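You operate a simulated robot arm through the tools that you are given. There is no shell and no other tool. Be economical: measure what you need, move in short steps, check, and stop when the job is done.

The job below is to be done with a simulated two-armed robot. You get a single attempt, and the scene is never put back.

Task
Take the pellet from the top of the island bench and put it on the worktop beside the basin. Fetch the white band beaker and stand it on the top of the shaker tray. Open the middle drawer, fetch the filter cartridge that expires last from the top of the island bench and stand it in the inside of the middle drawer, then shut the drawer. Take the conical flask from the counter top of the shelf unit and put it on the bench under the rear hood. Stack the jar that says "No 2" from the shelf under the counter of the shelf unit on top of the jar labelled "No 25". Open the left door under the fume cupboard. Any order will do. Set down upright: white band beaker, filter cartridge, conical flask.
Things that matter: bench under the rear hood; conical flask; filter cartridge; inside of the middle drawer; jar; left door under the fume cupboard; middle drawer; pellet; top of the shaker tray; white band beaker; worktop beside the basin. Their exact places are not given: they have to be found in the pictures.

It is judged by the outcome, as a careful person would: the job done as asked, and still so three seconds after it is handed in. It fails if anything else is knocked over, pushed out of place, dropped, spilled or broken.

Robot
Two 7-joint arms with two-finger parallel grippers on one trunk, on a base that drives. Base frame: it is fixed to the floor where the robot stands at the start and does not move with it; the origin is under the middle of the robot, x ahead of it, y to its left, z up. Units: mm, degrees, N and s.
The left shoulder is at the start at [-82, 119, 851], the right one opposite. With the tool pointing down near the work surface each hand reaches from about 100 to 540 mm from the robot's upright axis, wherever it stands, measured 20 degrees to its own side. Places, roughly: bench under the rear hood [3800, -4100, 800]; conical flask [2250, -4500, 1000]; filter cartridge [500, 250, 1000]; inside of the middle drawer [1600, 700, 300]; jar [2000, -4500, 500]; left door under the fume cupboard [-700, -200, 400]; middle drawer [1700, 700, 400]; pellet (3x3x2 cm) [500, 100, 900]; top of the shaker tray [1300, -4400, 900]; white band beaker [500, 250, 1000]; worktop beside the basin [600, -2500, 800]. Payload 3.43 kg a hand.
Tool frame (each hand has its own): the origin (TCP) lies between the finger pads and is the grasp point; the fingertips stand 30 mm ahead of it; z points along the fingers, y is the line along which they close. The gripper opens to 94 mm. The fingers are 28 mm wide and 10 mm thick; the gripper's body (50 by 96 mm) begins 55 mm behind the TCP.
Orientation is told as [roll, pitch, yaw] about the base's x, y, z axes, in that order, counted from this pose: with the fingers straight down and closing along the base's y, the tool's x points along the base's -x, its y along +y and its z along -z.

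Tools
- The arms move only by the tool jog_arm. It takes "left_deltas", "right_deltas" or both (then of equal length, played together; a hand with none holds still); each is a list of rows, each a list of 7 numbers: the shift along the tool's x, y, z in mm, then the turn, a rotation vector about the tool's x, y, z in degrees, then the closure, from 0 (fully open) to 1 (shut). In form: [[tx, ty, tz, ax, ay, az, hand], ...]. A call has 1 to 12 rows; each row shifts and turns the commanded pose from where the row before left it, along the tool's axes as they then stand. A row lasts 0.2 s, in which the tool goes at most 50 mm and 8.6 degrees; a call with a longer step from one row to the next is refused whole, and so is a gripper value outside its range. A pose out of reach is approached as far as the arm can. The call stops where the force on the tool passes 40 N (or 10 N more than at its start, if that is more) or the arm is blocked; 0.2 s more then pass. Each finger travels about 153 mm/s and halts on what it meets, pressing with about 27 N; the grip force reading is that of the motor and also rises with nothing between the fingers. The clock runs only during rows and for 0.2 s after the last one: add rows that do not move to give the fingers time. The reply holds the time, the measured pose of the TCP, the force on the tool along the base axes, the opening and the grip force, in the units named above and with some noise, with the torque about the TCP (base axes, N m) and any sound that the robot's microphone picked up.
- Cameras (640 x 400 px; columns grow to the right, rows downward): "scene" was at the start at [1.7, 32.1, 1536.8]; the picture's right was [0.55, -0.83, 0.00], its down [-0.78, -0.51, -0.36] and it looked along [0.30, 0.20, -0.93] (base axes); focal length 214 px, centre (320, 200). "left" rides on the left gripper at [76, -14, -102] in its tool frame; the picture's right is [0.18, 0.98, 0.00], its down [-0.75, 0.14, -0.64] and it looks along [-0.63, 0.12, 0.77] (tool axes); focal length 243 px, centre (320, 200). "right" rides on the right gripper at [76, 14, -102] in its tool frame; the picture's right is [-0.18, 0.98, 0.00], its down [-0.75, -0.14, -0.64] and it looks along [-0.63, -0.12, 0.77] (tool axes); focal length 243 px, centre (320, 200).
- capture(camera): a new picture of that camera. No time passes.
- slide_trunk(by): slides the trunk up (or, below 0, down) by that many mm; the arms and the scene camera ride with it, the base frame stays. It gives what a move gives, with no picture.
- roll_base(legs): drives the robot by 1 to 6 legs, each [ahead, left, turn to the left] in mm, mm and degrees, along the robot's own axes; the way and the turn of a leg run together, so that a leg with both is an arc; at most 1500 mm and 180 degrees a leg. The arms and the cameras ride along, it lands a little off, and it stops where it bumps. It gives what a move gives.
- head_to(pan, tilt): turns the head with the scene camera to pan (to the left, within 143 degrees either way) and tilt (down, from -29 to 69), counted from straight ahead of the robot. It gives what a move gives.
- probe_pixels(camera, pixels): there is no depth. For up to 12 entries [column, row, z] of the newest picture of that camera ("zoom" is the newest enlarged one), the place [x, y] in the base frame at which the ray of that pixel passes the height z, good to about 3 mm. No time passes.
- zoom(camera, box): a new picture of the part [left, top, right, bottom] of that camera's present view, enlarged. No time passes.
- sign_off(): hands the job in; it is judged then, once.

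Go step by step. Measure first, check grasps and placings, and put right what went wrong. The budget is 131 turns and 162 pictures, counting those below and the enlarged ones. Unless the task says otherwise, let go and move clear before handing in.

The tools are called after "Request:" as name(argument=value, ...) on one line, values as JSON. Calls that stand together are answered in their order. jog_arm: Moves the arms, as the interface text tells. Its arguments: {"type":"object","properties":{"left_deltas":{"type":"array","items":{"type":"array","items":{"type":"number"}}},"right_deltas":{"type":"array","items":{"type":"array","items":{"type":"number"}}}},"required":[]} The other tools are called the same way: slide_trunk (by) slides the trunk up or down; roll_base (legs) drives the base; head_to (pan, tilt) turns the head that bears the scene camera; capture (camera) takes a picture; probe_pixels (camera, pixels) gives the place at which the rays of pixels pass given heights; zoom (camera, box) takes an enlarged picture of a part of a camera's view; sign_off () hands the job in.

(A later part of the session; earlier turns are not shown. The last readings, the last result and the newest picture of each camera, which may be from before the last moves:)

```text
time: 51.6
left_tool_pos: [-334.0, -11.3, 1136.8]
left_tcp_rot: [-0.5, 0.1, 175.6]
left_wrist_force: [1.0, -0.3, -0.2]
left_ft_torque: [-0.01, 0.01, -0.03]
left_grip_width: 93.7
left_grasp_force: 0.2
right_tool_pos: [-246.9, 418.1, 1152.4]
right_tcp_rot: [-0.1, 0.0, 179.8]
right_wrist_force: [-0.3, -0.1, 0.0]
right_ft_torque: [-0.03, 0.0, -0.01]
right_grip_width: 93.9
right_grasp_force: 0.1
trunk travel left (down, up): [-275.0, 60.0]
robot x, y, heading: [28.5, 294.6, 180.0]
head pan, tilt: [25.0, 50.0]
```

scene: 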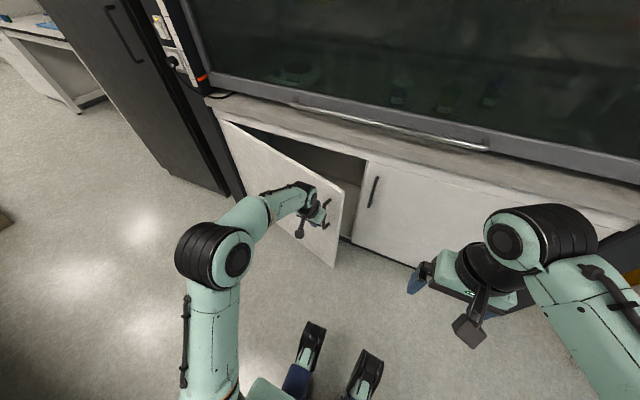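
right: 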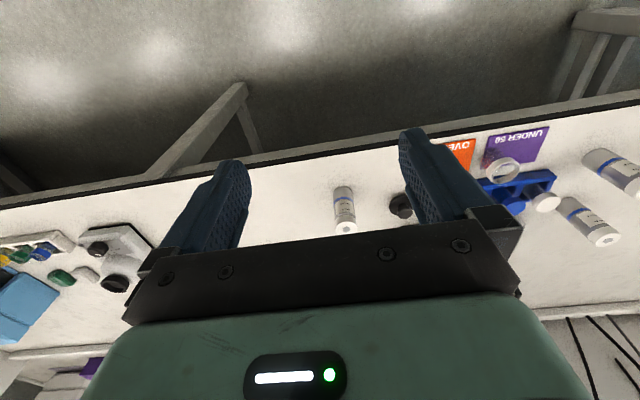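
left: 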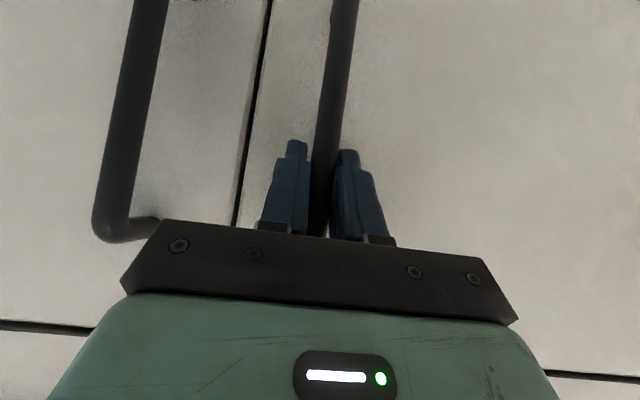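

I'll move clear, turn to face the island and stand at about (75,140), then look at the bench items.

Request:
roll_base(legs=[[0, -150, 0], [0, 0, 180], [50, -305, 0]])

Request:
head_to(pan=10, tilt=55)

Request:
capture(camera="scene")

Request:
capture(camera="left")

Request:
capture(camera="right")

```text
time: 63.7
left_tool_pos: [433.8, 439.1, 1137.3]
left_tcp_rot: [-0.4, -0.1, -5.0]
left_wrist_force: [-0.9, 1.2, 0.2]
left_ft_torque: [-0.02, -0.01, -0.02]
left_grip_width: 94.0
left_grasp_force: 0.1
right_tool_pos: [340.6, 10.3, 1151.5]
right_tcp_rot: [-0.1, 0.0, -0.9]
right_wrist_force: [-0.1, -0.2, 0.2]
right_ft_torque: [0.0, 0.03, 0.03]
right_grip_width: 93.9
right_grasp_force: 0.0
trunk travel left (down, up): [-275.0, 60.0]
robot x, y, heading: [71.7, 132.8, -0.8]
head pan, tilt: [25.0, 50.0]
```

```text
time: 64.5
left_tool_pos: [433.4, 439.0, 1135.9]
left_tcp_rot: [-0.4, 0.0, -5.0]
left_wrist_force: [-0.3, -0.3, 0.9]
left_ft_torque: [0.02, -0.01, 0.03]
left_grip_width: 94.1
left_grasp_force: 0.0
right_tool_pos: [341.3, 11.2, 1152.3]
right_tcp_rot: [-0.1, 0.1, -0.9]
right_wrist_force: [-0.3, 0.3, -0.1]
right_ft_torque: [-0.04, -0.02, -0.01]
right_grip_width: 94.1
right_grasp_force: 0.1
trunk travel left (down, up): [-275.0, 60.0]
robot x, y, heading: [70.7, 136.0, -0.9]
head pan, tilt: [10.0, 55.0]
```

```text
130 pictures are left
```

scene: 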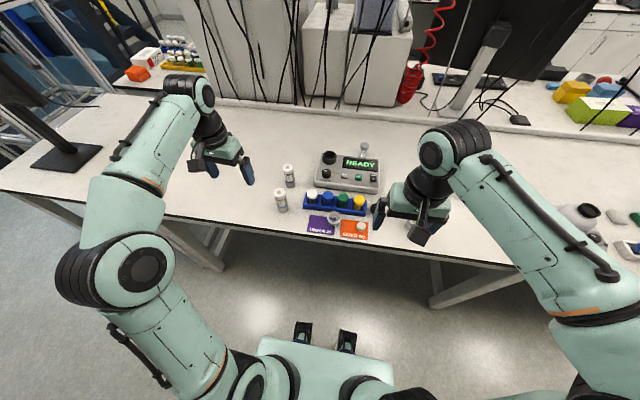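

```text
129 pictures are left
```

left: 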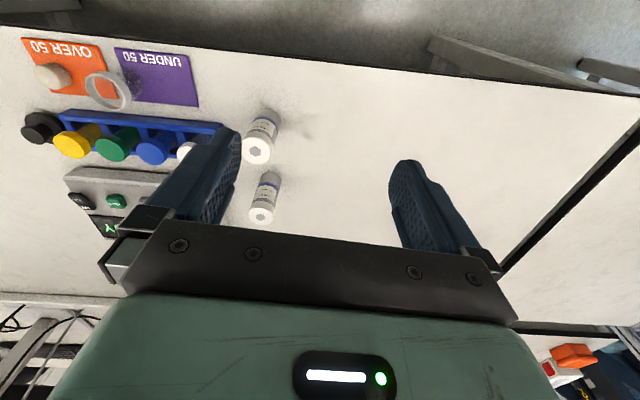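

```text
128 pictures are left
```

right: 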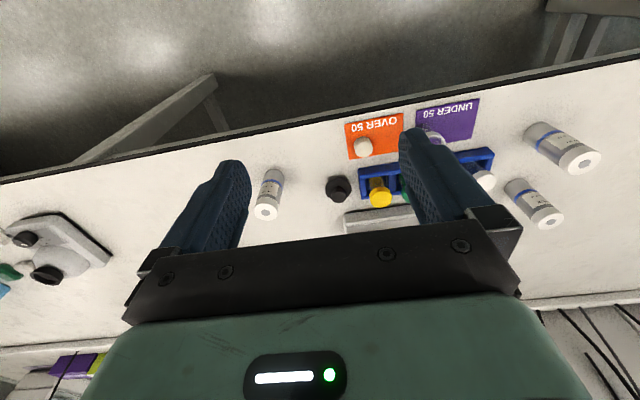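

I'll enlarge the card/beaker area and triangulate the pellet, beaker and the rear cartridge (scene (289,175)).

Request:
zoom(camera="left", box=[20, 30, 200, 140])

Request:
zoom(camera="left", box=[230, 100, 300, 230])

Request:
zoom(camera="scene", box=[265, 135, 385, 245])

Request:
probe_pixels(camera="left", pixels=[[262, 215, 1000], [262, 215, 980], [262, 215, 960], [101, 90, 960], [101, 90, 930], [101, 90, 900], [55, 76, 900], [256, 150, 980], [256, 150, 960]])

Request:
probe_pixels(camera="scene", pixels=[[288, 168, 1000], [288, 168, 980], [288, 168, 960], [334, 215, 960], [334, 215, 930], [334, 215, 900], [361, 227, 900], [280, 193, 980], [280, 193, 960]])

```text
3.56 times, centred on (110, 85) of left
```

zoom: 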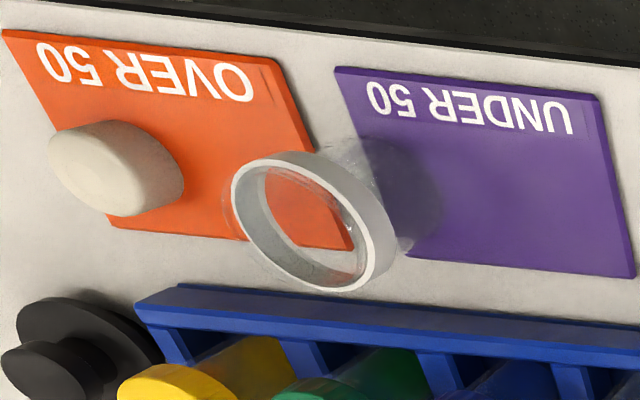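

```text
3.08 times, centred on (265, 165) of left
```

zoom: 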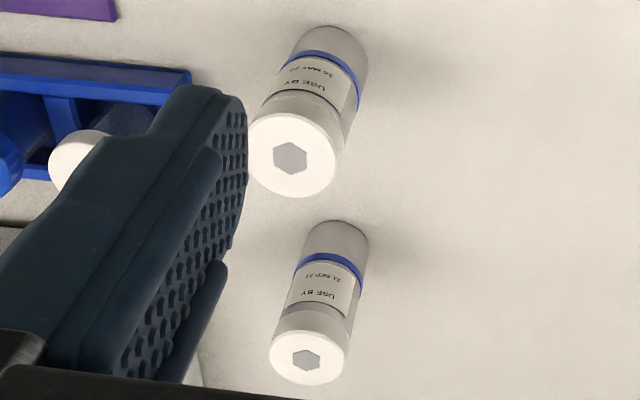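

```text
3.64 times, centred on (325, 190) of scene
```

zoom: 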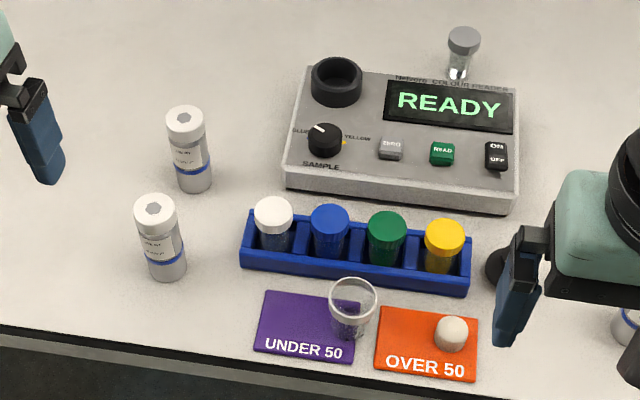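

```text
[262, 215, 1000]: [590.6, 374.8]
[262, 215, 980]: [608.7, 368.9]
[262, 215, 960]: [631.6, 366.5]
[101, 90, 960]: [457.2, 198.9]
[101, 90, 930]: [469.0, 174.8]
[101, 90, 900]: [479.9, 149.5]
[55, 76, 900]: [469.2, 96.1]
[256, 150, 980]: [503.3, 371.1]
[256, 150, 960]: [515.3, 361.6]
```

```text
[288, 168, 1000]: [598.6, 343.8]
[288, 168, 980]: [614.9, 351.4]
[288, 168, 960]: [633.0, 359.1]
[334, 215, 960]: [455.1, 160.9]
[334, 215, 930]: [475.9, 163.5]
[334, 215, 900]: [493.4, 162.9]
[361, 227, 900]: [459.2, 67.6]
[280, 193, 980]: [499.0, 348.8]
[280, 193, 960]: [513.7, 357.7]
```

Heights look lower than assumed; I'll check with a card corner and refined pellet/beaker points.

Request:
probe_pixels(camera="left", pixels=[[96, 45.7, 840], [96, 45.7, 870], [96, 45.7, 900], [50, 75.5, 840], [50, 75.5, 870], [50, 75.5, 900], [98, 92, 900], [98, 92, 930], [262, 215, 940]])

Request:
probe_pixels(camera="scene", pixels=[[334.8, 235.9, 840], [334.8, 235.9, 870], [334.8, 235.9, 900], [361, 224.3, 840], [361, 224.3, 870], [361, 224.3, 900], [329, 216, 900], [329, 216, 930], [288, 168, 940]])

Request:
probe_pixels(camera="right", pixels=[[404, 114, 840], [404, 114, 870], [404, 114, 900], [363, 147, 840], [363, 147, 870], [363, 147, 900]])

```text
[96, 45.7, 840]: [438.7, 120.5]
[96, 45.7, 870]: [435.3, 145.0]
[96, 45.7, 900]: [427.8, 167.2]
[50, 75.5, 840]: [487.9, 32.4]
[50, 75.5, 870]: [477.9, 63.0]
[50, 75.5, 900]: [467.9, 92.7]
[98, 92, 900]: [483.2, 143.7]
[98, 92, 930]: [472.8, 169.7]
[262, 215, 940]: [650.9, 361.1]
```

```text
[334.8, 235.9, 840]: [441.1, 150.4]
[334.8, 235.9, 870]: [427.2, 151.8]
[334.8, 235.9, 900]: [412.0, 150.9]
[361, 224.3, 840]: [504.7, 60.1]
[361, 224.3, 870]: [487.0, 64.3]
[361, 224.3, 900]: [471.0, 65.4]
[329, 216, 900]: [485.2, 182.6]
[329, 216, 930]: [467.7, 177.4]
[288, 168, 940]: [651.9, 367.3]
```

```text
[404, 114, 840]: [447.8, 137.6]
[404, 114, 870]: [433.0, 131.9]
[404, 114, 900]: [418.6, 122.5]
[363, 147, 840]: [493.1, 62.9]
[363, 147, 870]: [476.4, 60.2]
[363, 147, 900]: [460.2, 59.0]
```

Bench top ≈ z 848; the pellet (30 mm) is at (478,61), beaker at (475,163) with its rim at ~920. First the right hand goes over the pellet.

Request:
jog_arm(right_deltas=[[-35, 13, 0, 0, 0, 0, 0.3], [-35, 13, 0, 0, 0, 0, 0.3], [-35, 13, 0, 0, 0, 0, 0.3], [-32, 12, 0, 0, 0, 0.9, 0.3], [0, 0, 45, 0, 0, 0, 0.3], [0, 0, 45, 0, 0, 0, 0.3], [0, 0, 45, 0, 0, 0, 0.3], [0, 0, 45, 0, 0, 0, 0.3]])

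Request:
capture(camera="right")

```text
time: 66.3
left_tool_pos: [433.4, 439.4, 1136.7]
left_tcp_rot: [-0.4, 0.0, -5.0]
left_wrist_force: [0.2, 0.8, 0.9]
left_ft_torque: [-0.01, 0.0, 0.02]
left_grip_width: 94.3
left_grasp_force: 0.1
right_tool_pos: [478.7, 60.5, 970.0]
right_tcp_rot: [-0.1, 0.1, -1.9]
right_wrist_force: [0.2, -0.4, -0.1]
right_ft_torque: [0.02, -0.01, 0.01]
right_grip_width: 65.7
right_grasp_force: 0.0
trunk travel left (down, up): [-275.0, 60.0]
robot x, y, heading: [72.2, 132.2, -1.2]
head pan, tilt: [10.0, 55.0]
```

```text
124 pictures are left
```

right: 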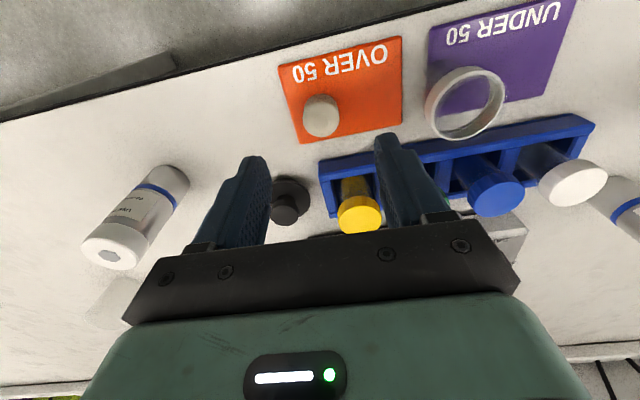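

Check the pellet's place (322,115) from this closer view.

Request:
probe_pixels(camera="right", pixels=[[322, 115, 868], [322, 125, 868], [465, 102, 915], [465, 102, 925], [430, 98, 870], [286, 210, 890], [283, 200, 860]])

```text
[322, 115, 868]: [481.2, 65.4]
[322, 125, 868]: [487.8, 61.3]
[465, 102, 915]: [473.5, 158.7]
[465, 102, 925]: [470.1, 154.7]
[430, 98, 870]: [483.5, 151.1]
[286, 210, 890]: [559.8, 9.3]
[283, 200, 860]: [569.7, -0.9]
```

Pellet at about (482,64). Descend and grip.

Request:
jog_arm(right_deltas=[[-4, 3, 30, 0, 0, 0, 0.3], [0, 0, 30, 0, 0, 0, 0.3], [0, 0, 26, 0, 0, 0, 0.3], [0, 0, 0, 0, 0, 0, 1], [0, 0, 0, 0, 0, 0, 1], [0, 0, 0, 0, 0, 0, 1]])

Request:
capture(camera="right")

```text
time: 67.7
left_tool_pos: [433.2, 439.2, 1136.9]
left_tcp_rot: [-0.4, -0.2, -5.0]
left_wrist_force: [0.3, 0.8, 0.4]
left_ft_torque: [-0.01, -0.03, 0.0]
left_grip_width: 94.0
left_grasp_force: 0.1
right_tool_pos: [481.8, 62.0, 884.9]
right_tcp_rot: [-0.2, 0.1, -1.8]
right_wrist_force: [-0.2, -1.0, 0.2]
right_ft_torque: [0.0, 0.01, -0.03]
right_grip_width: 27.5
right_grasp_force: 26.7
trunk travel left (down, up): [-275.0, 60.0]
robot x, y, heading: [70.7, 132.6, -0.8]
head pan, tilt: [10.0, 55.0]
```

```text
123 pictures are left
```

right: 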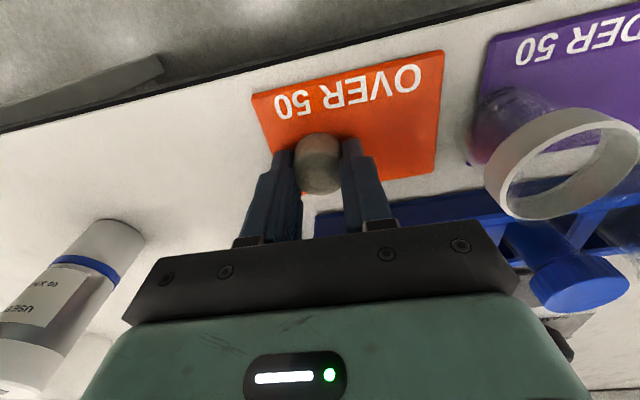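

Pellet held (27.5 mm). Lift it, retract the right hand and bring the left hand above the beaker.

Request:
jog_arm(right_deltas=[[0, 0, -45, 0, 0, 0, 1], [0, 0, -45, 0, 0, 0, 1], [0, 0, -45, 0, 0, 0, 1], [0, 0, -45, 0, 0, 0, 1], [0, 0, -45, 0, 0, 0, 1], [25, -30, -25, 0, 0, 0, 1], [35, -35, 0, 0, 0, 0, 1], [35, -35, 0, 0, 0, 0, 1], [35, -35, 0, 0, 0, 0, 1]], left_deltas=[[0, 0, 0, 0, 0, -4.1, 0], [0, 0, 0, 0, 0, 0, 0], [0, 0, 0, 0, 0, 0, 0], [-7, -45, 0, 0, 0, 0, 0], [-7, -45, 0, 0, 0, 0, 0], [-7, -47, 0, 0, 0, 0, 0], [-7, -47, 0, 0, 0, 0, 0], [-7, -47, 0, 0, 0, 0, 0], [-7, -46, 0, 0, 0, 0, 0]])

Request:
jog_arm(left_deltas=[[0, 0, 40, 0, 0, 0, 0], [0, 0, 40, 0, 0, 0, 0], [0, 0, 40, 0, 0, 0, 0]])

Request:
capture(camera="left")

Request:
capture(camera="scene")

```text
time: 69.7
left_tool_pos: [468.8, 160.7, 1143.0]
left_tcp_rot: [-0.4, -0.1, -0.8]
left_wrist_force: [0.4, -0.2, 0.8]
left_ft_torque: [0.04, -0.02, 0.01]
left_grip_width: 93.8
left_grasp_force: 0.1
right_tool_pos: [347.0, -72.1, 1136.2]
right_tcp_rot: [0.1, 0.1, -1.8]
right_wrist_force: [0.6, -0.4, -0.1]
right_ft_torque: [-0.01, -0.01, 0.0]
right_grip_width: 27.2
right_grasp_force: 26.9
trunk travel left (down, up): [-275.0, 60.0]
robot x, y, heading: [71.2, 139.6, -0.7]
head pan, tilt: [10.0, 55.0]
```

```text
time: 70.5
left_tool_pos: [471.1, 161.8, 1018.3]
left_tcp_rot: [-0.5, 0.0, -0.9]
left_wrist_force: [-0.3, -0.4, -0.3]
left_ft_torque: [-0.03, 0.01, -0.01]
left_grip_width: 94.0
left_grasp_force: 0.0
right_tool_pos: [348.5, -70.6, 1137.4]
right_tcp_rot: [-0.1, 0.1, -1.9]
right_wrist_force: [-0.5, -0.1, 0.5]
right_ft_torque: [0.0, 0.0, 0.01]
right_grip_width: 27.5
right_grasp_force: 27.3
trunk travel left (down, up): [-275.0, 60.0]
robot x, y, heading: [69.6, 136.7, -0.9]
head pan, tilt: [10.0, 55.0]
```

```text
122 pictures are left
```

left: 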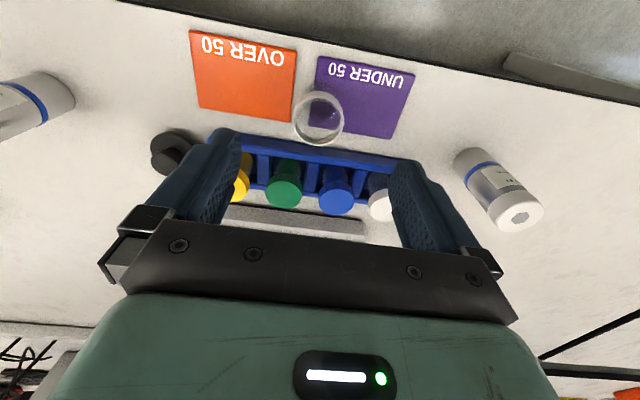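

```text
121 pictures are left
```

scene: 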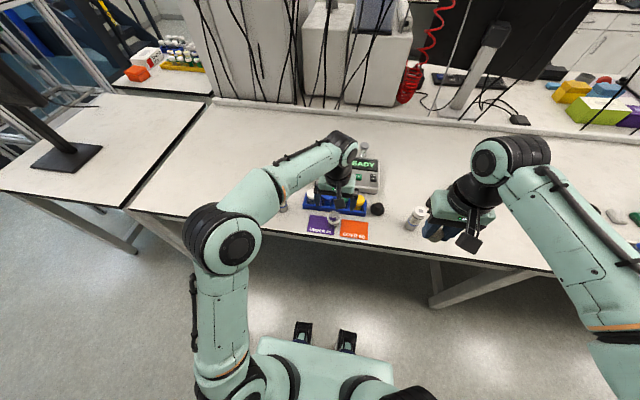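

Request:
zoom(camera="left", box=[260, 70, 380, 160])

Request:
probe_pixels(camera="left", pixels=[[319, 118, 910], [319, 118, 920], [295, 118, 915], [343, 118, 915], [325, 107, 850], [250, 142, 880], [330, 155, 880]])

```text
4.44 times, centred on (320, 115) of left
```

zoom: 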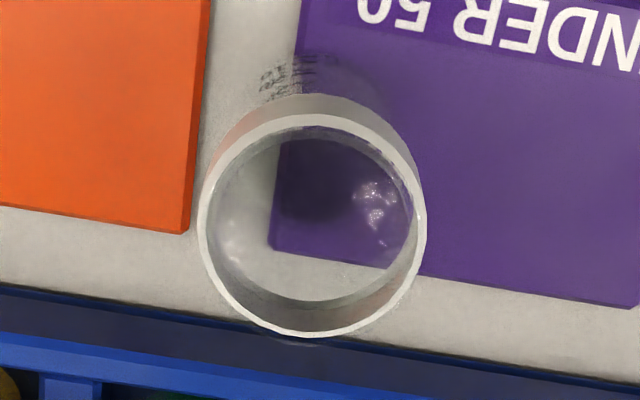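

```text
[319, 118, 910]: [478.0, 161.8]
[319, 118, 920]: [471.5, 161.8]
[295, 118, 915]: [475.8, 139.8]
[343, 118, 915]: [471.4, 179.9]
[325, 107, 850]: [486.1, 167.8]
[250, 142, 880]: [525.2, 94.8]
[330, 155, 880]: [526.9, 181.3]
```

Beaker centre ≈ (478,162), diameter ~45. Descend straddling it and close.

Request:
jog_arm(left_deltas=[[-4, 0, 40, 0, 0, 0, 0], [-3, 0, 40, 0, 0, 0, 0], [0, 0, 30, 0, 0, 0, 0], [0, 0, 20, 0, 0, 0, 0], [0, 0, 0, 0, 0, 0, 0.5], [0, 0, 0, 0, 0, 0, 1], [0, 0, 0, 0, 0, 0, 1], [0, 0, 0, 0, 0, 0, 1]])

Request:
capture(camera="left")

```text
time: 72.3
left_tool_pos: [478.5, 159.9, 887.9]
left_tcp_rot: [-0.5, -0.1, -1.0]
left_wrist_force: [-0.1, 0.2, 0.3]
left_ft_torque: [0.02, -0.04, 0.01]
left_grip_width: 44.0
left_grasp_force: 26.9
right_tool_pos: [348.3, -70.1, 1136.8]
right_tcp_rot: [-0.1, 0.1, -1.7]
right_wrist_force: [-0.6, -0.1, -0.7]
right_ft_torque: [-0.02, -0.01, 0.0]
right_grip_width: 27.1
right_grasp_force: 27.7
trunk travel left (down, up): [-275.0, 60.0]
robot x, y, heading: [73.6, 137.0, -1.0]
head pan, tilt: [10.0, 55.0]
```

```text
119 pictures are left
```

left: 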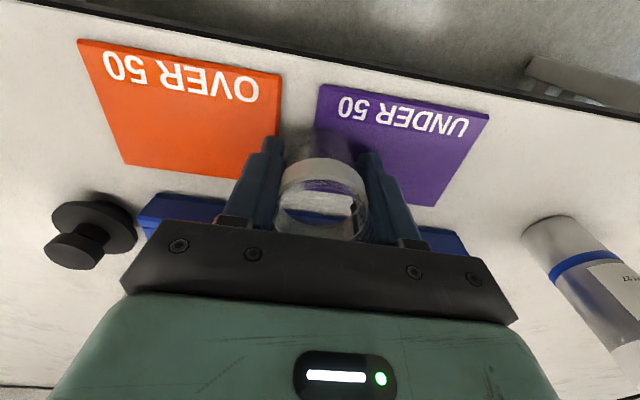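

Beaker held (44 mm). Lift, retract, move clear of the door edge, turn right to face down the aisle and look.

Request:
jog_arm(left_deltas=[[0, 0, -40, 0, 0, 0, 1], [0, 0, -45, 0, 0, 0, 1], [0, 0, -45, 0, 0, 0, 1], [0, 0, -45, 0, 0, 0, 1], [0, 0, -45, 0, 0, 0, 1], [30, 0, 0, 0, 0, 0, 1], [40, 10, 0, 0, 0, 0, 1], [40, 10, 0, 0, 0, 0, 1]])

Request:
roll_base(legs=[[0, 170, 0], [0, 0, -90], [0, -75, 0]])

Request:
head_to(pan=0, tilt=25)

Request:
capture(camera="scene")

```text
time: 74.1
left_tool_pos: [367.0, 183.9, 1107.3]
left_tcp_rot: [-0.5, -0.2, -1.0]
left_wrist_force: [-0.6, -0.5, -0.7]
left_ft_torque: [0.02, -0.05, 0.0]
left_grip_width: 44.2
left_grasp_force: 27.0
right_tool_pos: [345.7, -68.4, 1137.4]
right_tcp_rot: [-0.2, -0.1, -1.8]
right_wrist_force: [0.3, 0.6, -0.4]
right_ft_torque: [0.04, 0.0, -0.04]
right_grip_width: 27.5
right_grasp_force: 26.6
trunk travel left (down, up): [-275.0, 60.0]
robot x, y, heading: [72.2, 137.5, -1.0]
head pan, tilt: [10.0, 55.0]
```

```text
time: 81.0
left_tool_pos: [34.6, 13.1, 1108.3]
left_tcp_rot: [-0.4, -0.1, -92.8]
left_wrist_force: [0.0, 0.3, 0.4]
left_ft_torque: [0.02, -0.01, -0.01]
left_grip_width: 44.3
left_grasp_force: 27.4
right_tool_pos: [-216.6, 41.3, 1136.8]
right_tcp_rot: [0.0, 0.1, -93.8]
right_wrist_force: [0.4, -0.2, -0.3]
right_ft_torque: [0.01, -0.03, 0.03]
right_grip_width: 27.3
right_grasp_force: 26.4
trunk travel left (down, up): [-275.0, 60.0]
robot x, y, heading: [3.7, 307.9, -93.0]
head pan, tilt: [10.0, 55.0]
```

```text
time: 82.0
left_tool_pos: [34.4, 11.5, 1108.9]
left_tcp_rot: [-0.4, -0.1, -93.0]
left_wrist_force: [0.9, 0.3, -1.0]
left_ft_torque: [0.01, -0.05, -0.01]
left_grip_width: 44.4
left_grasp_force: 27.1
right_tool_pos: [-216.0, 40.3, 1135.9]
right_tcp_rot: [-0.2, 0.1, -93.8]
right_wrist_force: [-0.1, -0.6, 0.3]
right_ft_torque: [0.01, -0.01, 0.01]
right_grip_width: 27.4
right_grasp_force: 27.1
trunk travel left (down, up): [-275.0, 60.0]
robot x, y, heading: [-1.6, 310.4, -93.0]
head pan, tilt: [0.0, 25.0]
```

```text
118 pictures are left
```

scene: 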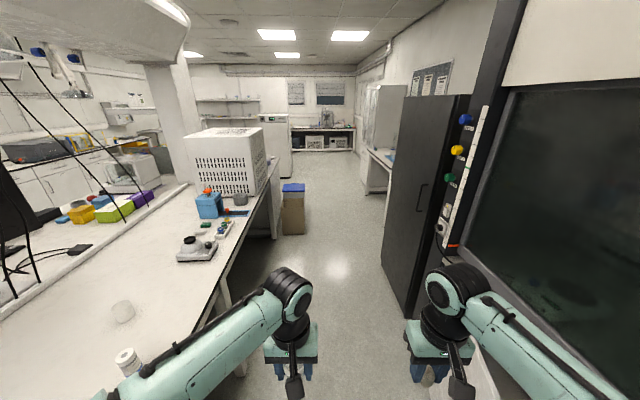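

Heading down the aisle: black cabinet foot at (405,315), a bin at (292,235). I'll probe floor points to plan the route.

Request:
probe_pixels(camera="scene", pixels=[[405, 315, 0], [382, 255, 0], [284, 234, 0], [304, 233, 0], [304, 205, 0], [368, 193, 0], [290, 176, 0], [274, 238, 0], [280, 162, 850], [247, 200, 850], [296, 151, 0], [352, 151, 0]])

Request:
zoom(camera="scene", box=[180, 70, 420, 250])

```text
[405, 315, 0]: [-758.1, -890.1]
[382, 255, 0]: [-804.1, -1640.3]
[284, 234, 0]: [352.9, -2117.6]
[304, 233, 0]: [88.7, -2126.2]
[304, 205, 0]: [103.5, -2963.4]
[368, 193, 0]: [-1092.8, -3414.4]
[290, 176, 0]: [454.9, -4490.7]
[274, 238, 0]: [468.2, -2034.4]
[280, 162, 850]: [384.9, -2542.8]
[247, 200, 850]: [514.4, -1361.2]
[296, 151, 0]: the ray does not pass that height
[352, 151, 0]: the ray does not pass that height
```

```text
2.22 times, centred on (300, 160) of scene
```

zoom: 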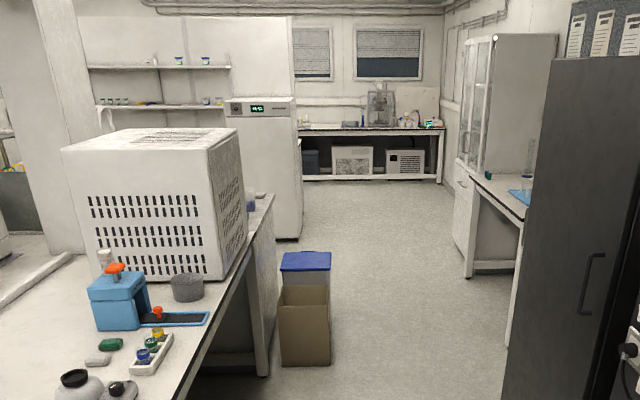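

The bin stands at x 89–353 from y≈-2120 on; I'll drive straight past the door, then shift right to x≈-300 and look at the basin area.

Request:
roll_base(legs=[[0, 0, 3], [1300, 0, 0], [400, -280, 0]])

Request:
head_to(pan=45, tilt=30)

Request:
capture(camera="scene")

```text
time: 91.6
left_tool_pos: [-257.2, -1680.0, 1108.4]
left_tcp_rot: [-0.5, 0.0, -91.7]
left_wrist_force: [-0.9, -0.7, -1.0]
left_ft_torque: [-0.02, 0.01, -0.01]
left_grip_width: 44.3
left_grasp_force: 27.7
right_tool_pos: [-509.4, -1655.1, 1137.1]
right_tcp_rot: [-0.2, 0.1, -92.5]
right_wrist_force: [0.1, 0.4, -0.4]
right_ft_torque: [0.0, 0.02, 0.01]
right_grip_width: 27.3
right_grasp_force: 26.9
trunk travel left (down, up): [-275.0, 60.0]
robot x, y, heading: [-299.3, -1381.7, -91.7]
head pan, tilt: [0.0, 25.0]
```

```text
time: 92.8
left_tool_pos: [-255.9, -1679.5, 1109.7]
left_tcp_rot: [-0.5, -0.1, -91.6]
left_wrist_force: [0.8, 0.2, -1.1]
left_ft_torque: [-0.02, 0.0, 0.03]
left_grip_width: 44.4
left_grasp_force: 26.7
right_tool_pos: [-510.3, -1654.6, 1137.4]
right_tcp_rot: [-0.1, 0.0, -92.5]
right_wrist_force: [0.4, -0.1, 0.7]
right_ft_torque: [-0.01, -0.03, 0.02]
right_grip_width: 27.4
right_grasp_force: 26.9
trunk travel left (down, up): [-275.0, 60.0]
robot x, y, heading: [-295.9, -1380.8, -91.5]
head pan, tilt: [45.0, 30.0]
```

```text
116 pictures are left
```

scene: 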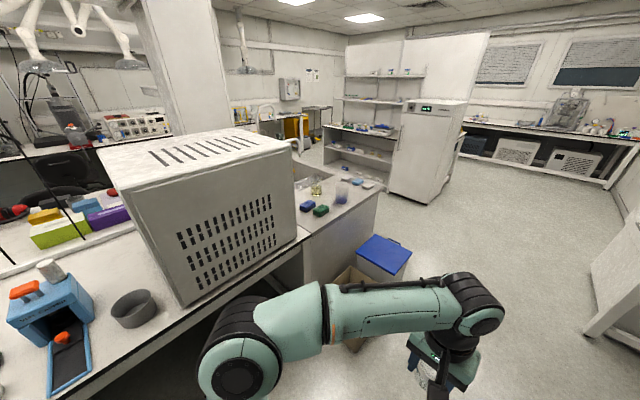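

The worktop by the basin is the end piece with sponges at (315,208). I'll probe its corners and free area, plus zoom.

Request:
probe_pixels(camera="scene", pixels=[[379, 187, 850], [300, 237, 850], [345, 205, 850], [313, 222, 850], [385, 235, 350], [410, 240, 350], [350, 262, 350], [390, 193, 0], [436, 205, 0], [590, 330, 0]])

Request:
zoom(camera="scene", box=[260, 120, 440, 260])

```text
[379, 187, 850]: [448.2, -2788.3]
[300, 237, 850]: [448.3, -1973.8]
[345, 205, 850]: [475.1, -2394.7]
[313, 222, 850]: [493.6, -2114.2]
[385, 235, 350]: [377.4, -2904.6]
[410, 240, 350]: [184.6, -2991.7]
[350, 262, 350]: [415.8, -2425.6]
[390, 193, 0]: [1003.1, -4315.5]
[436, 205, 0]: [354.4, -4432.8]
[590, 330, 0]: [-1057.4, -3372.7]
```

```text
2.86 times, centred on (350, 190) of scene
```

zoom: 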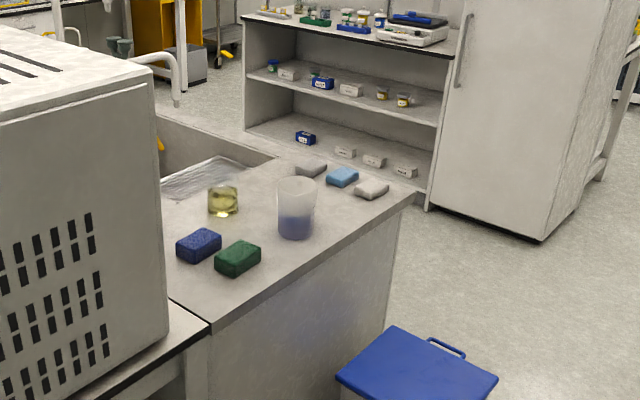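

The worktop spans y −1974…−2788, edge x≈448. I'll drive to y≈−2480, turn to face it and look from close.

Request:
roll_base(legs=[[0, 0, 1.5], [1080, -40, 0], [0, 0, 90], [180, 0, 0]])

Request:
head_to(pan=0, tilt=45)

Request:
capture(camera="scene")

Request:
capture(camera="right")

```text
time: 103.5
left_tool_pos: [91.7, -2406.0, 1107.7]
left_tcp_rot: [-0.3, -0.1, 0.8]
left_wrist_force: [-0.2, 0.3, 0.7]
left_ft_torque: [-0.01, -0.02, 0.01]
left_grip_width: 44.4
left_grasp_force: 26.7
right_tool_pos: [78.7, -2661.0, 1136.5]
right_tcp_rot: [-0.2, 0.1, -0.2]
right_wrist_force: [-1.1, 0.0, -0.2]
right_ft_torque: [0.0, -0.08, -0.01]
right_grip_width: 27.3
right_grasp_force: 26.6
trunk travel left (down, up): [-275.0, 60.0]
robot x, y, heading: [-206.2, -2460.2, 0.6]
head pan, tilt: [45.0, 30.0]
stopped in leg 4: the robot was blocked; the commanded pose is now the measured one
```

```text
time: 104.6
left_tool_pos: [95.7, -2404.4, 1106.9]
left_tcp_rot: [-0.4, 0.1, 0.9]
left_wrist_force: [0.2, -0.8, 1.1]
left_ft_torque: [-0.02, 0.0, 0.0]
left_grip_width: 44.2
left_grasp_force: 26.9
right_tool_pos: [81.0, -2659.6, 1135.2]
right_tcp_rot: [-0.1, 0.3, -0.1]
right_wrist_force: [0.5, 0.8, -0.3]
right_ft_torque: [0.0, 0.01, -0.02]
right_grip_width: 27.4
right_grasp_force: 26.6
trunk travel left (down, up): [-275.0, 60.0]
robot x, y, heading: [-202.4, -2458.9, 0.9]
head pan, tilt: [0.0, 45.0]
```

```text
114 pictures are left
```

scene: 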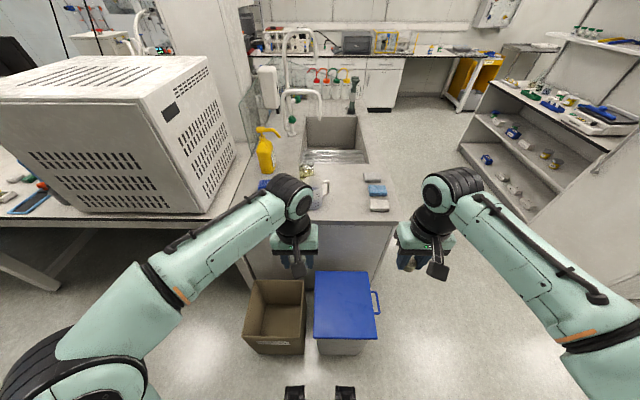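

```text
113 pictures are left
```

right: 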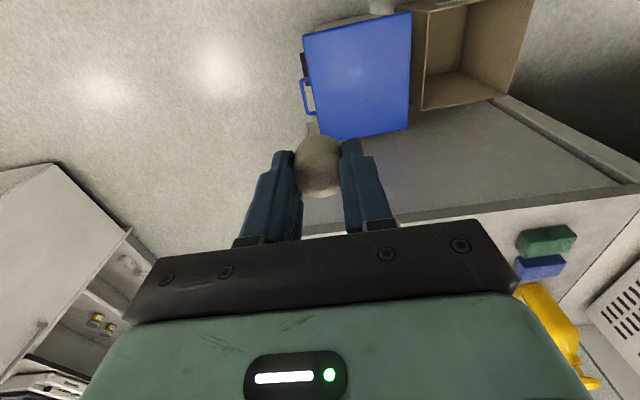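

The base was blocked before reaching x=-150. I'll check the bin's distance and what could have been touched.

Request:
probe_pixels(camera="scene", pixels=[[303, 354, 0], [246, 344, 0], [318, 352, 0], [360, 355, 0], [293, 388, 0], [293, 388, 100], [293, 388, 200], [395, 222, 850], [247, 255, 0], [370, 280, 0], [372, 272, 350]])

Request:
head_to(pan=0, tilt=69)

Request:
capture(camera="scene")

```text
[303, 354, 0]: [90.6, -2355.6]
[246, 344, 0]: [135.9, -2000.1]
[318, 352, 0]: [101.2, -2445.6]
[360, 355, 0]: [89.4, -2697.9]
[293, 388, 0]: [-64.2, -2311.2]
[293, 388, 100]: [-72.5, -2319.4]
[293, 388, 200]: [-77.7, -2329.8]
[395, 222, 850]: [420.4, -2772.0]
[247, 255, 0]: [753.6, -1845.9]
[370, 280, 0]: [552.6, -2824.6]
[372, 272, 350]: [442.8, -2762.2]
```

```text
time: 105.5
left_tool_pos: [93.3, -2405.9, 1108.3]
left_tcp_rot: [-0.3, 0.1, 0.9]
left_wrist_force: [0.8, 0.1, -0.9]
left_ft_torque: [0.01, 0.01, 0.03]
left_grip_width: 44.3
left_grasp_force: 27.1
right_tool_pos: [80.4, -2659.9, 1137.5]
right_tcp_rot: [-0.2, 0.2, -0.1]
right_wrist_force: [-0.2, 0.5, -0.8]
right_ft_torque: [-0.02, 0.0, -0.01]
right_grip_width: 27.4
right_grasp_force: 26.8
trunk travel left (down, up): [-275.0, 60.0]
robot x, y, heading: [-198.8, -2459.9, 1.0]
head pan, tilt: [0.0, 68.8]
```

```text
112 pictures are left
```

scene: 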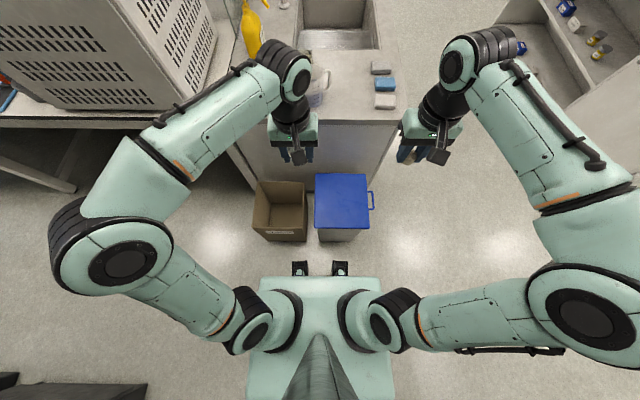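

The bin didn't move (same floor corner), so the base's footprint seems to be ~300 mm round. I'll approach from the worktop's end instead; probe the layout first.

Request:
zoom(camera="scene", box=[260, 20, 420, 140])

Request:
probe_pixels(camera="scene", pixels=[[398, 121, 850], [345, 120, 850], [345, 95, 850], [345, 75, 850], [385, 101, 850], [385, 84, 850], [380, 68, 850], [318, 100, 850], [330, 52, 850], [385, 10, 850], [372, 205, 350], [370, 178, 350]])

```text
3.33 times, centred on (340, 80) of scene
```

zoom: 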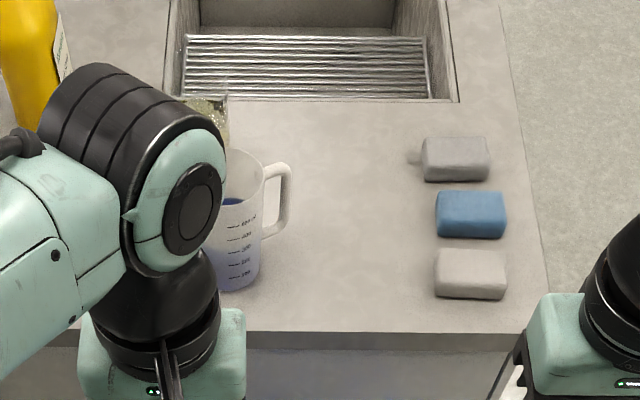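

```text
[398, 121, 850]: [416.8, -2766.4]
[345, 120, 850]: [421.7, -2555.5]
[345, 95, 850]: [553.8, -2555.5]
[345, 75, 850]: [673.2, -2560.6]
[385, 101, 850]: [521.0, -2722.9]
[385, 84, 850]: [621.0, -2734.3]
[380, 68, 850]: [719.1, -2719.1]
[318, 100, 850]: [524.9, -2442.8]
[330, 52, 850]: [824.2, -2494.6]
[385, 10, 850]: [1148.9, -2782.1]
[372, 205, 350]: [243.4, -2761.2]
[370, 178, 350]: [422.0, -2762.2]
```

Free worktop area around (600,-2600). I'll drive round to the end of the worktop and face +y at about (520,-3085).

Request:
roll_base(legs=[[-100, 0, -1], [0, -780, 0], [815, 0, 0], [0, 0, 90], [130, 0, 0]])

Request:
head_to(pan=-10, tilt=55)

Request:
capture(camera="scene")

```text
time: 106.7
left_tool_pos: [72.4, -2411.0, 1106.7]
left_tcp_rot: [-0.2, -0.1, 0.3]
left_wrist_force: [-1.4, -0.3, 0.3]
left_ft_torque: [0.0, -0.13, 0.03]
left_grip_width: 44.6
left_grasp_force: 26.8
right_tool_pos: [54.2, -2664.2, 1135.5]
right_tcp_rot: [-0.2, 0.0, -1.0]
right_wrist_force: [-0.4, -0.6, 0.1]
right_ft_torque: [0.0, -0.06, -0.02]
right_grip_width: 27.5
right_grasp_force: 27.0
trunk travel left (down, up): [-275.0, 60.0]
robot x, y, heading: [-221.0, -2460.3, 0.2]
head pan, tilt: [0.0, 68.8]
stopped in leg 1: the robot was blocked; the commanded pose is now the measured one
```

```text
time: 107.4
left_tool_pos: [76.9, -2410.5, 1105.5]
left_tcp_rot: [-0.2, 0.2, 0.2]
left_wrist_force: [-0.2, -0.6, -0.5]
left_ft_torque: [0.0, 0.0, -0.01]
left_grip_width: 44.2
left_grasp_force: 27.2
right_tool_pos: [59.3, -2664.4, 1134.0]
right_tcp_rot: [-0.1, 0.4, -1.0]
right_wrist_force: [0.1, -0.7, -0.6]
right_ft_torque: [0.0, 0.01, -0.02]
right_grip_width: 27.4
right_grasp_force: 27.0
trunk travel left (down, up): [-275.0, 60.0]
robot x, y, heading: [-224.2, -2458.2, -0.2]
head pan, tilt: [-10.0, 55.0]
```

```text
110 pictures are left
```

scene: 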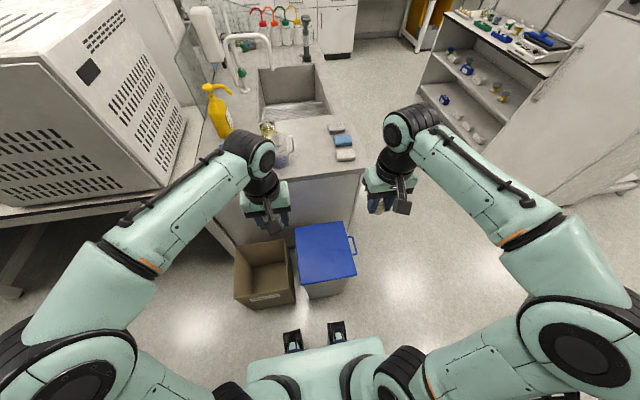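

Backing up was blocked too. I'll look behind on both sides before moving.

Request:
head_to(pan=135, tilt=50)

Request:
capture(camera="scene")

Request:
head_to(pan=-135, tilt=50)

Request:
capture(camera="scene")

```text
time: 109.7
left_tool_pos: [76.6, -2410.8, 1106.3]
left_tcp_rot: [-0.2, 0.1, 0.3]
left_wrist_force: [-0.6, -0.8, 0.0]
left_ft_torque: [0.02, 0.0, 0.01]
left_grip_width: 44.1
left_grasp_force: 27.3
right_tool_pos: [58.7, -2664.6, 1134.3]
right_tcp_rot: [-0.2, 0.3, -0.9]
right_wrist_force: [0.0, 0.1, -0.3]
right_ft_torque: [0.02, 0.0, -0.01]
right_grip_width: 27.6
right_grasp_force: 27.5
trunk travel left (down, up): [-275.0, 60.0]
robot x, y, heading: [-223.1, -2462.8, -0.2]
head pan, tilt: [135.0, 50.0]
```

```text
109 pictures are left
```

scene: 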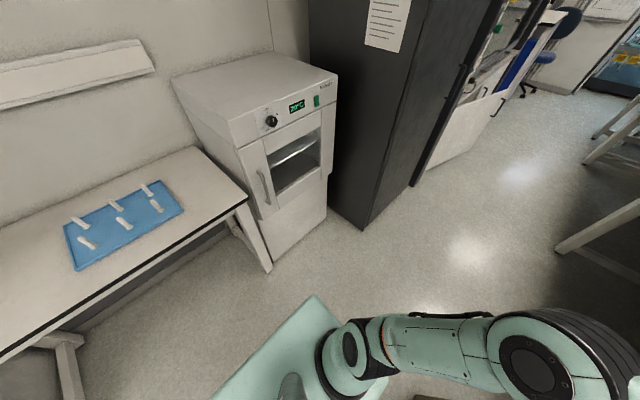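

```text
time: 113.4
left_tool_pos: [76.4, -2409.7, 1106.7]
left_tcp_rot: [-0.1, 0.1, 0.2]
left_wrist_force: [0.3, 0.0, -0.5]
left_ft_torque: [-0.02, 0.0, -0.01]
left_grip_width: 44.1
left_grasp_force: 26.8
right_tool_pos: [58.5, -2662.7, 1134.5]
right_tcp_rot: [-0.2, 0.4, -1.0]
right_wrist_force: [-0.7, -0.1, -1.1]
right_ft_torque: [-0.02, 0.01, -0.01]
right_grip_width: 27.2
right_grasp_force: 27.2
trunk travel left (down, up): [-275.0, 60.0]
robot x, y, heading: [-222.8, -2462.0, -0.3]
head pan, tilt: [-135.0, 50.0]
```

```text
108 pictures are left
```

scene: 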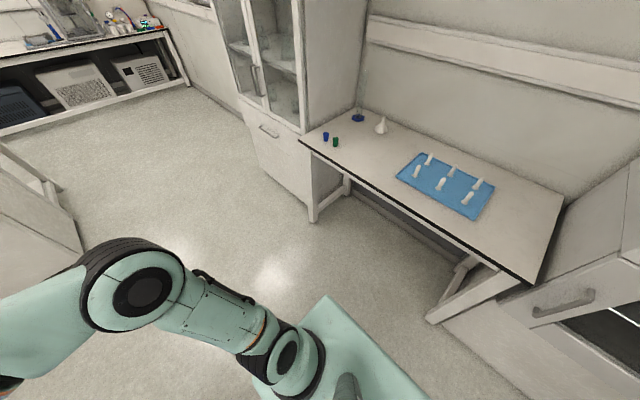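

Behind are a desk and an oven. I'll probe their feet and the base's rear corner.

Request:
probe_pixels(camera="scene", pixels=[[312, 220, 0], [432, 320, 0], [470, 290, 850], [327, 297, 200], [327, 297, 300], [327, 297, 400], [525, 285, 850], [500, 330, 0]])

Request:
roll_base(legs=[[0, -40, 0]])

```text
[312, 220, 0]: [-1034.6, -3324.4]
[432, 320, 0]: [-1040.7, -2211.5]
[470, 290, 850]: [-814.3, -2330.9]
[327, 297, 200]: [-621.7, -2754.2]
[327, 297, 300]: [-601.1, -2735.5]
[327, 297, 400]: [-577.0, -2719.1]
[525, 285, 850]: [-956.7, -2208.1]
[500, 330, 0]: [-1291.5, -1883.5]
```

```text
time: 114.5
left_tool_pos: [77.4, -2451.1, 1105.4]
left_tcp_rot: [-0.2, 0.1, 0.2]
left_wrist_force: [0.1, -0.7, -0.5]
left_ft_torque: [0.0, -0.01, -0.02]
left_grip_width: 44.3
left_grasp_force: 26.7
right_tool_pos: [58.5, -2703.4, 1135.3]
right_tcp_rot: [-0.1, 0.4, -1.0]
right_wrist_force: [-0.6, 0.0, -0.1]
right_ft_torque: [-0.02, -0.01, 0.01]
right_grip_width: 27.3
right_grasp_force: 27.1
trunk travel left (down, up): [-275.0, 60.0]
robot x, y, heading: [-222.2, -2506.2, -0.2]
head pan, tilt: [-135.0, 50.0]
```

Sideways works. Continue round to the worktop's end in stages.

Request:
roll_base(legs=[[0, -720, 0], [740, 0, 0]])

Request:
head_to(pan=60, tilt=50)

Request:
capture(camera="scene")

```text
time: 124.9
left_tool_pos: [824.9, -3165.1, 1105.6]
left_tcp_rot: [-0.1, 0.2, 0.5]
left_wrist_force: [0.7, 0.2, 0.3]
left_ft_torque: [0.0, -0.01, 0.01]
left_grip_width: 44.4
left_grasp_force: 27.0
right_tool_pos: [808.2, -3419.3, 1134.2]
right_tcp_rot: [-0.3, 0.4, -0.6]
right_wrist_force: [0.2, 0.6, 0.5]
right_ft_torque: [0.02, -0.01, -0.01]
right_grip_width: 27.6
right_grasp_force: 26.5
trunk travel left (down, up): [-275.0, 60.0]
robot x, y, heading: [523.6, -3222.4, 0.3]
head pan, tilt: [-135.0, 50.0]
```

```text
time: 127.8
left_tool_pos: [824.9, -3165.1, 1105.1]
left_tcp_rot: [-0.1, 0.1, 0.6]
left_wrist_force: [0.7, -0.4, 0.0]
left_ft_torque: [0.0, -0.02, 0.02]
left_grip_width: 44.3
left_grasp_force: 27.5
right_tool_pos: [809.1, -3418.5, 1133.6]
right_tcp_rot: [-0.2, 0.4, -0.5]
right_wrist_force: [-0.3, -0.6, -0.3]
right_ft_torque: [-0.05, -0.02, -0.01]
right_grip_width: 27.4
right_grasp_force: 27.1
trunk travel left (down, up): [-275.0, 60.0]
robot x, y, heading: [525.8, -3219.1, 0.3]
head pan, tilt: [60.0, 50.0]
```

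```text
107 pictures are left
```

scene: 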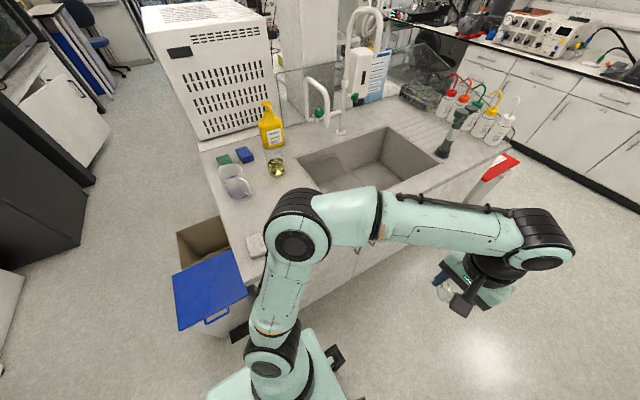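

Turn to face the worktop end and advance.

Request:
roll_base(legs=[[0, 0, 89.7], [120, 0, 0]])

Request:
head_to(pan=0, tilt=60)

Request:
capture(camera="scene")

```text
time: 132.9
left_tool_pos: [460.6, -2802.8, 1106.5]
left_tcp_rot: [-0.2, 0.2, 92.0]
left_wrist_force: [-0.4, -0.3, -0.3]
left_ft_torque: [-0.05, 0.0, 0.01]
left_grip_width: 44.0
left_grasp_force: 27.6
right_tool_pos: [716.5, -2811.0, 1134.0]
right_tcp_rot: [-0.2, 0.5, 90.9]
right_wrist_force: [-0.3, -0.1, 0.4]
right_ft_torque: [-0.02, -0.01, 0.01]
right_grip_width: 27.4
right_grasp_force: 27.1
trunk travel left (down, up): [-275.0, 60.0]
robot x, y, heading: [522.5, -3099.9, 91.7]
head pan, tilt: [60.0, 50.0]
```

```text
time: 134.2
left_tool_pos: [459.8, -2801.9, 1106.6]
left_tcp_rot: [-0.1, 0.1, 91.9]
left_wrist_force: [-0.6, 0.2, -1.1]
left_ft_torque: [-0.02, -0.01, -0.01]
left_grip_width: 44.3
left_grasp_force: 26.6
right_tool_pos: [716.3, -2812.3, 1134.7]
right_tcp_rot: [-0.1, 0.4, 90.9]
right_wrist_force: [0.5, 0.4, -0.2]
right_ft_torque: [0.02, 0.02, 0.01]
right_grip_width: 27.4
right_grasp_force: 26.3
trunk travel left (down, up): [-275.0, 60.0]
robot x, y, heading: [520.5, -3097.1, 91.7]
head pan, tilt: [0.0, 60.0]
```

```text
106 pictures are left
```

scene: 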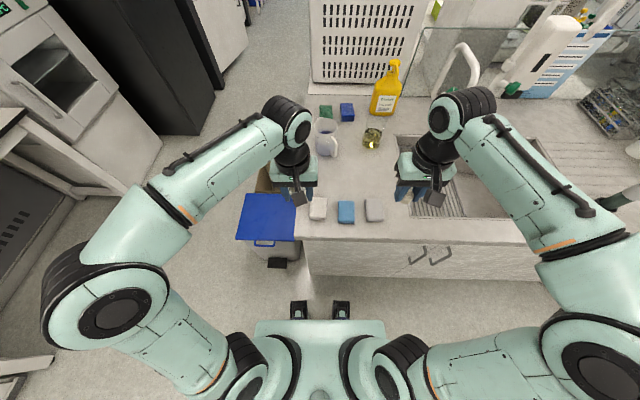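

Free worktop spot around (355,172). Probe it and surroundings.

Request:
probe_pixels(camera="scene", pixels=[[355, 175, 850], [355, 165, 850], [345, 222, 850], [374, 220, 850], [374, 200, 850], [395, 180, 850], [330, 155, 850], [372, 145, 850], [300, 238, 850], [398, 205, 850]])

Request:
capture(camera="right")

```text
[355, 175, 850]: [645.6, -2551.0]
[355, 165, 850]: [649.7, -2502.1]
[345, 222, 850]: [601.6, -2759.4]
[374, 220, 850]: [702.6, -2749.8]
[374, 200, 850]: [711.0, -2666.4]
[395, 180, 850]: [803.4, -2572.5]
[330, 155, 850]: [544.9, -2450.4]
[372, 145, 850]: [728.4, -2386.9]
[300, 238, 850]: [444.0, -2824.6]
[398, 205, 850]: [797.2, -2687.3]
```

```text
105 pictures are left
```

right: 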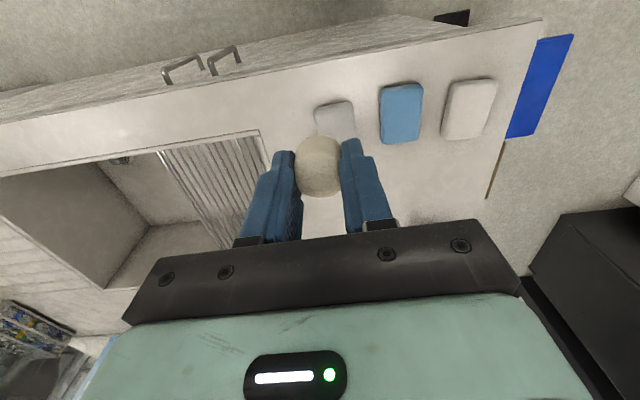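

Move the right hand over (645,-2605) and lower near the surface.

Request:
jog_arm(right_deltas=[[-42, 14, 0, 0, 0, 0, 1], [-42, 14, 0, 0, 0, 0, 1], [-42, 14, 0, 0, 0, 0, 1], [-42, 14, 0, 0, 0, 0, 1], [-42, 14, 0, 0, 0, 0, 1], [0, 0, 45, 0, 0, 0, 1], [0, 0, 45, 0, 0, 0, 1], [0, 0, 45, 0, 0, 0, 1], [0, 0, 45, 0, 0, 0, 1], [0, 0, 25, 0, 0, 0, 1]])

Request:
capture(camera="right")

Request:
capture(camera="scene")

```text
time: 136.4
left_tool_pos: [461.1, -2802.2, 1106.1]
left_tcp_rot: [-0.1, 0.1, 92.1]
left_wrist_force: [0.7, -0.5, -0.5]
left_ft_torque: [0.03, 0.02, 0.05]
left_grip_width: 44.4
left_grasp_force: 26.9
right_tool_pos: [652.7, -2634.6, 926.4]
right_tcp_rot: [-0.2, 0.3, 91.0]
right_wrist_force: [0.0, -0.4, -0.9]
right_ft_torque: [0.01, 0.0, 0.02]
right_grip_width: 27.4
right_grasp_force: 27.4
right hand out of reach, approached as far as the arm can: row 5
trunk travel left (down, up): [-275.0, 60.0]
robot x, y, heading: [520.7, -3102.0, 91.8]
head pan, tilt: [0.0, 60.0]
```

```text
104 pictures are left
```

right: 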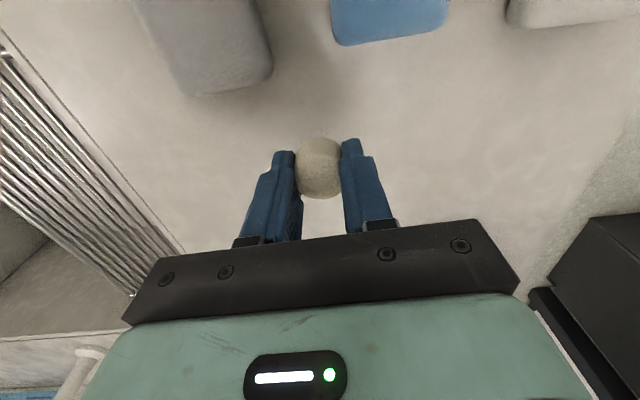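

```text
103 pictures are left
```

scene: 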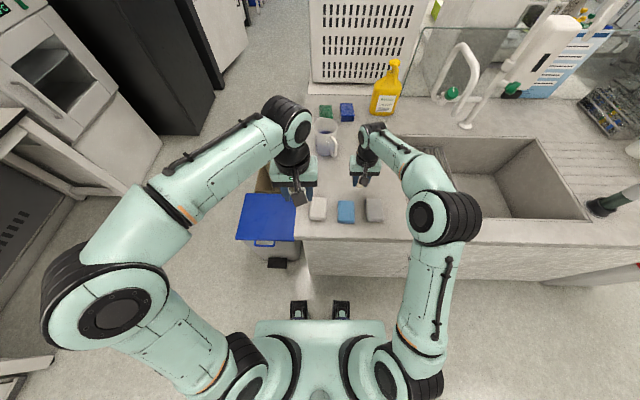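

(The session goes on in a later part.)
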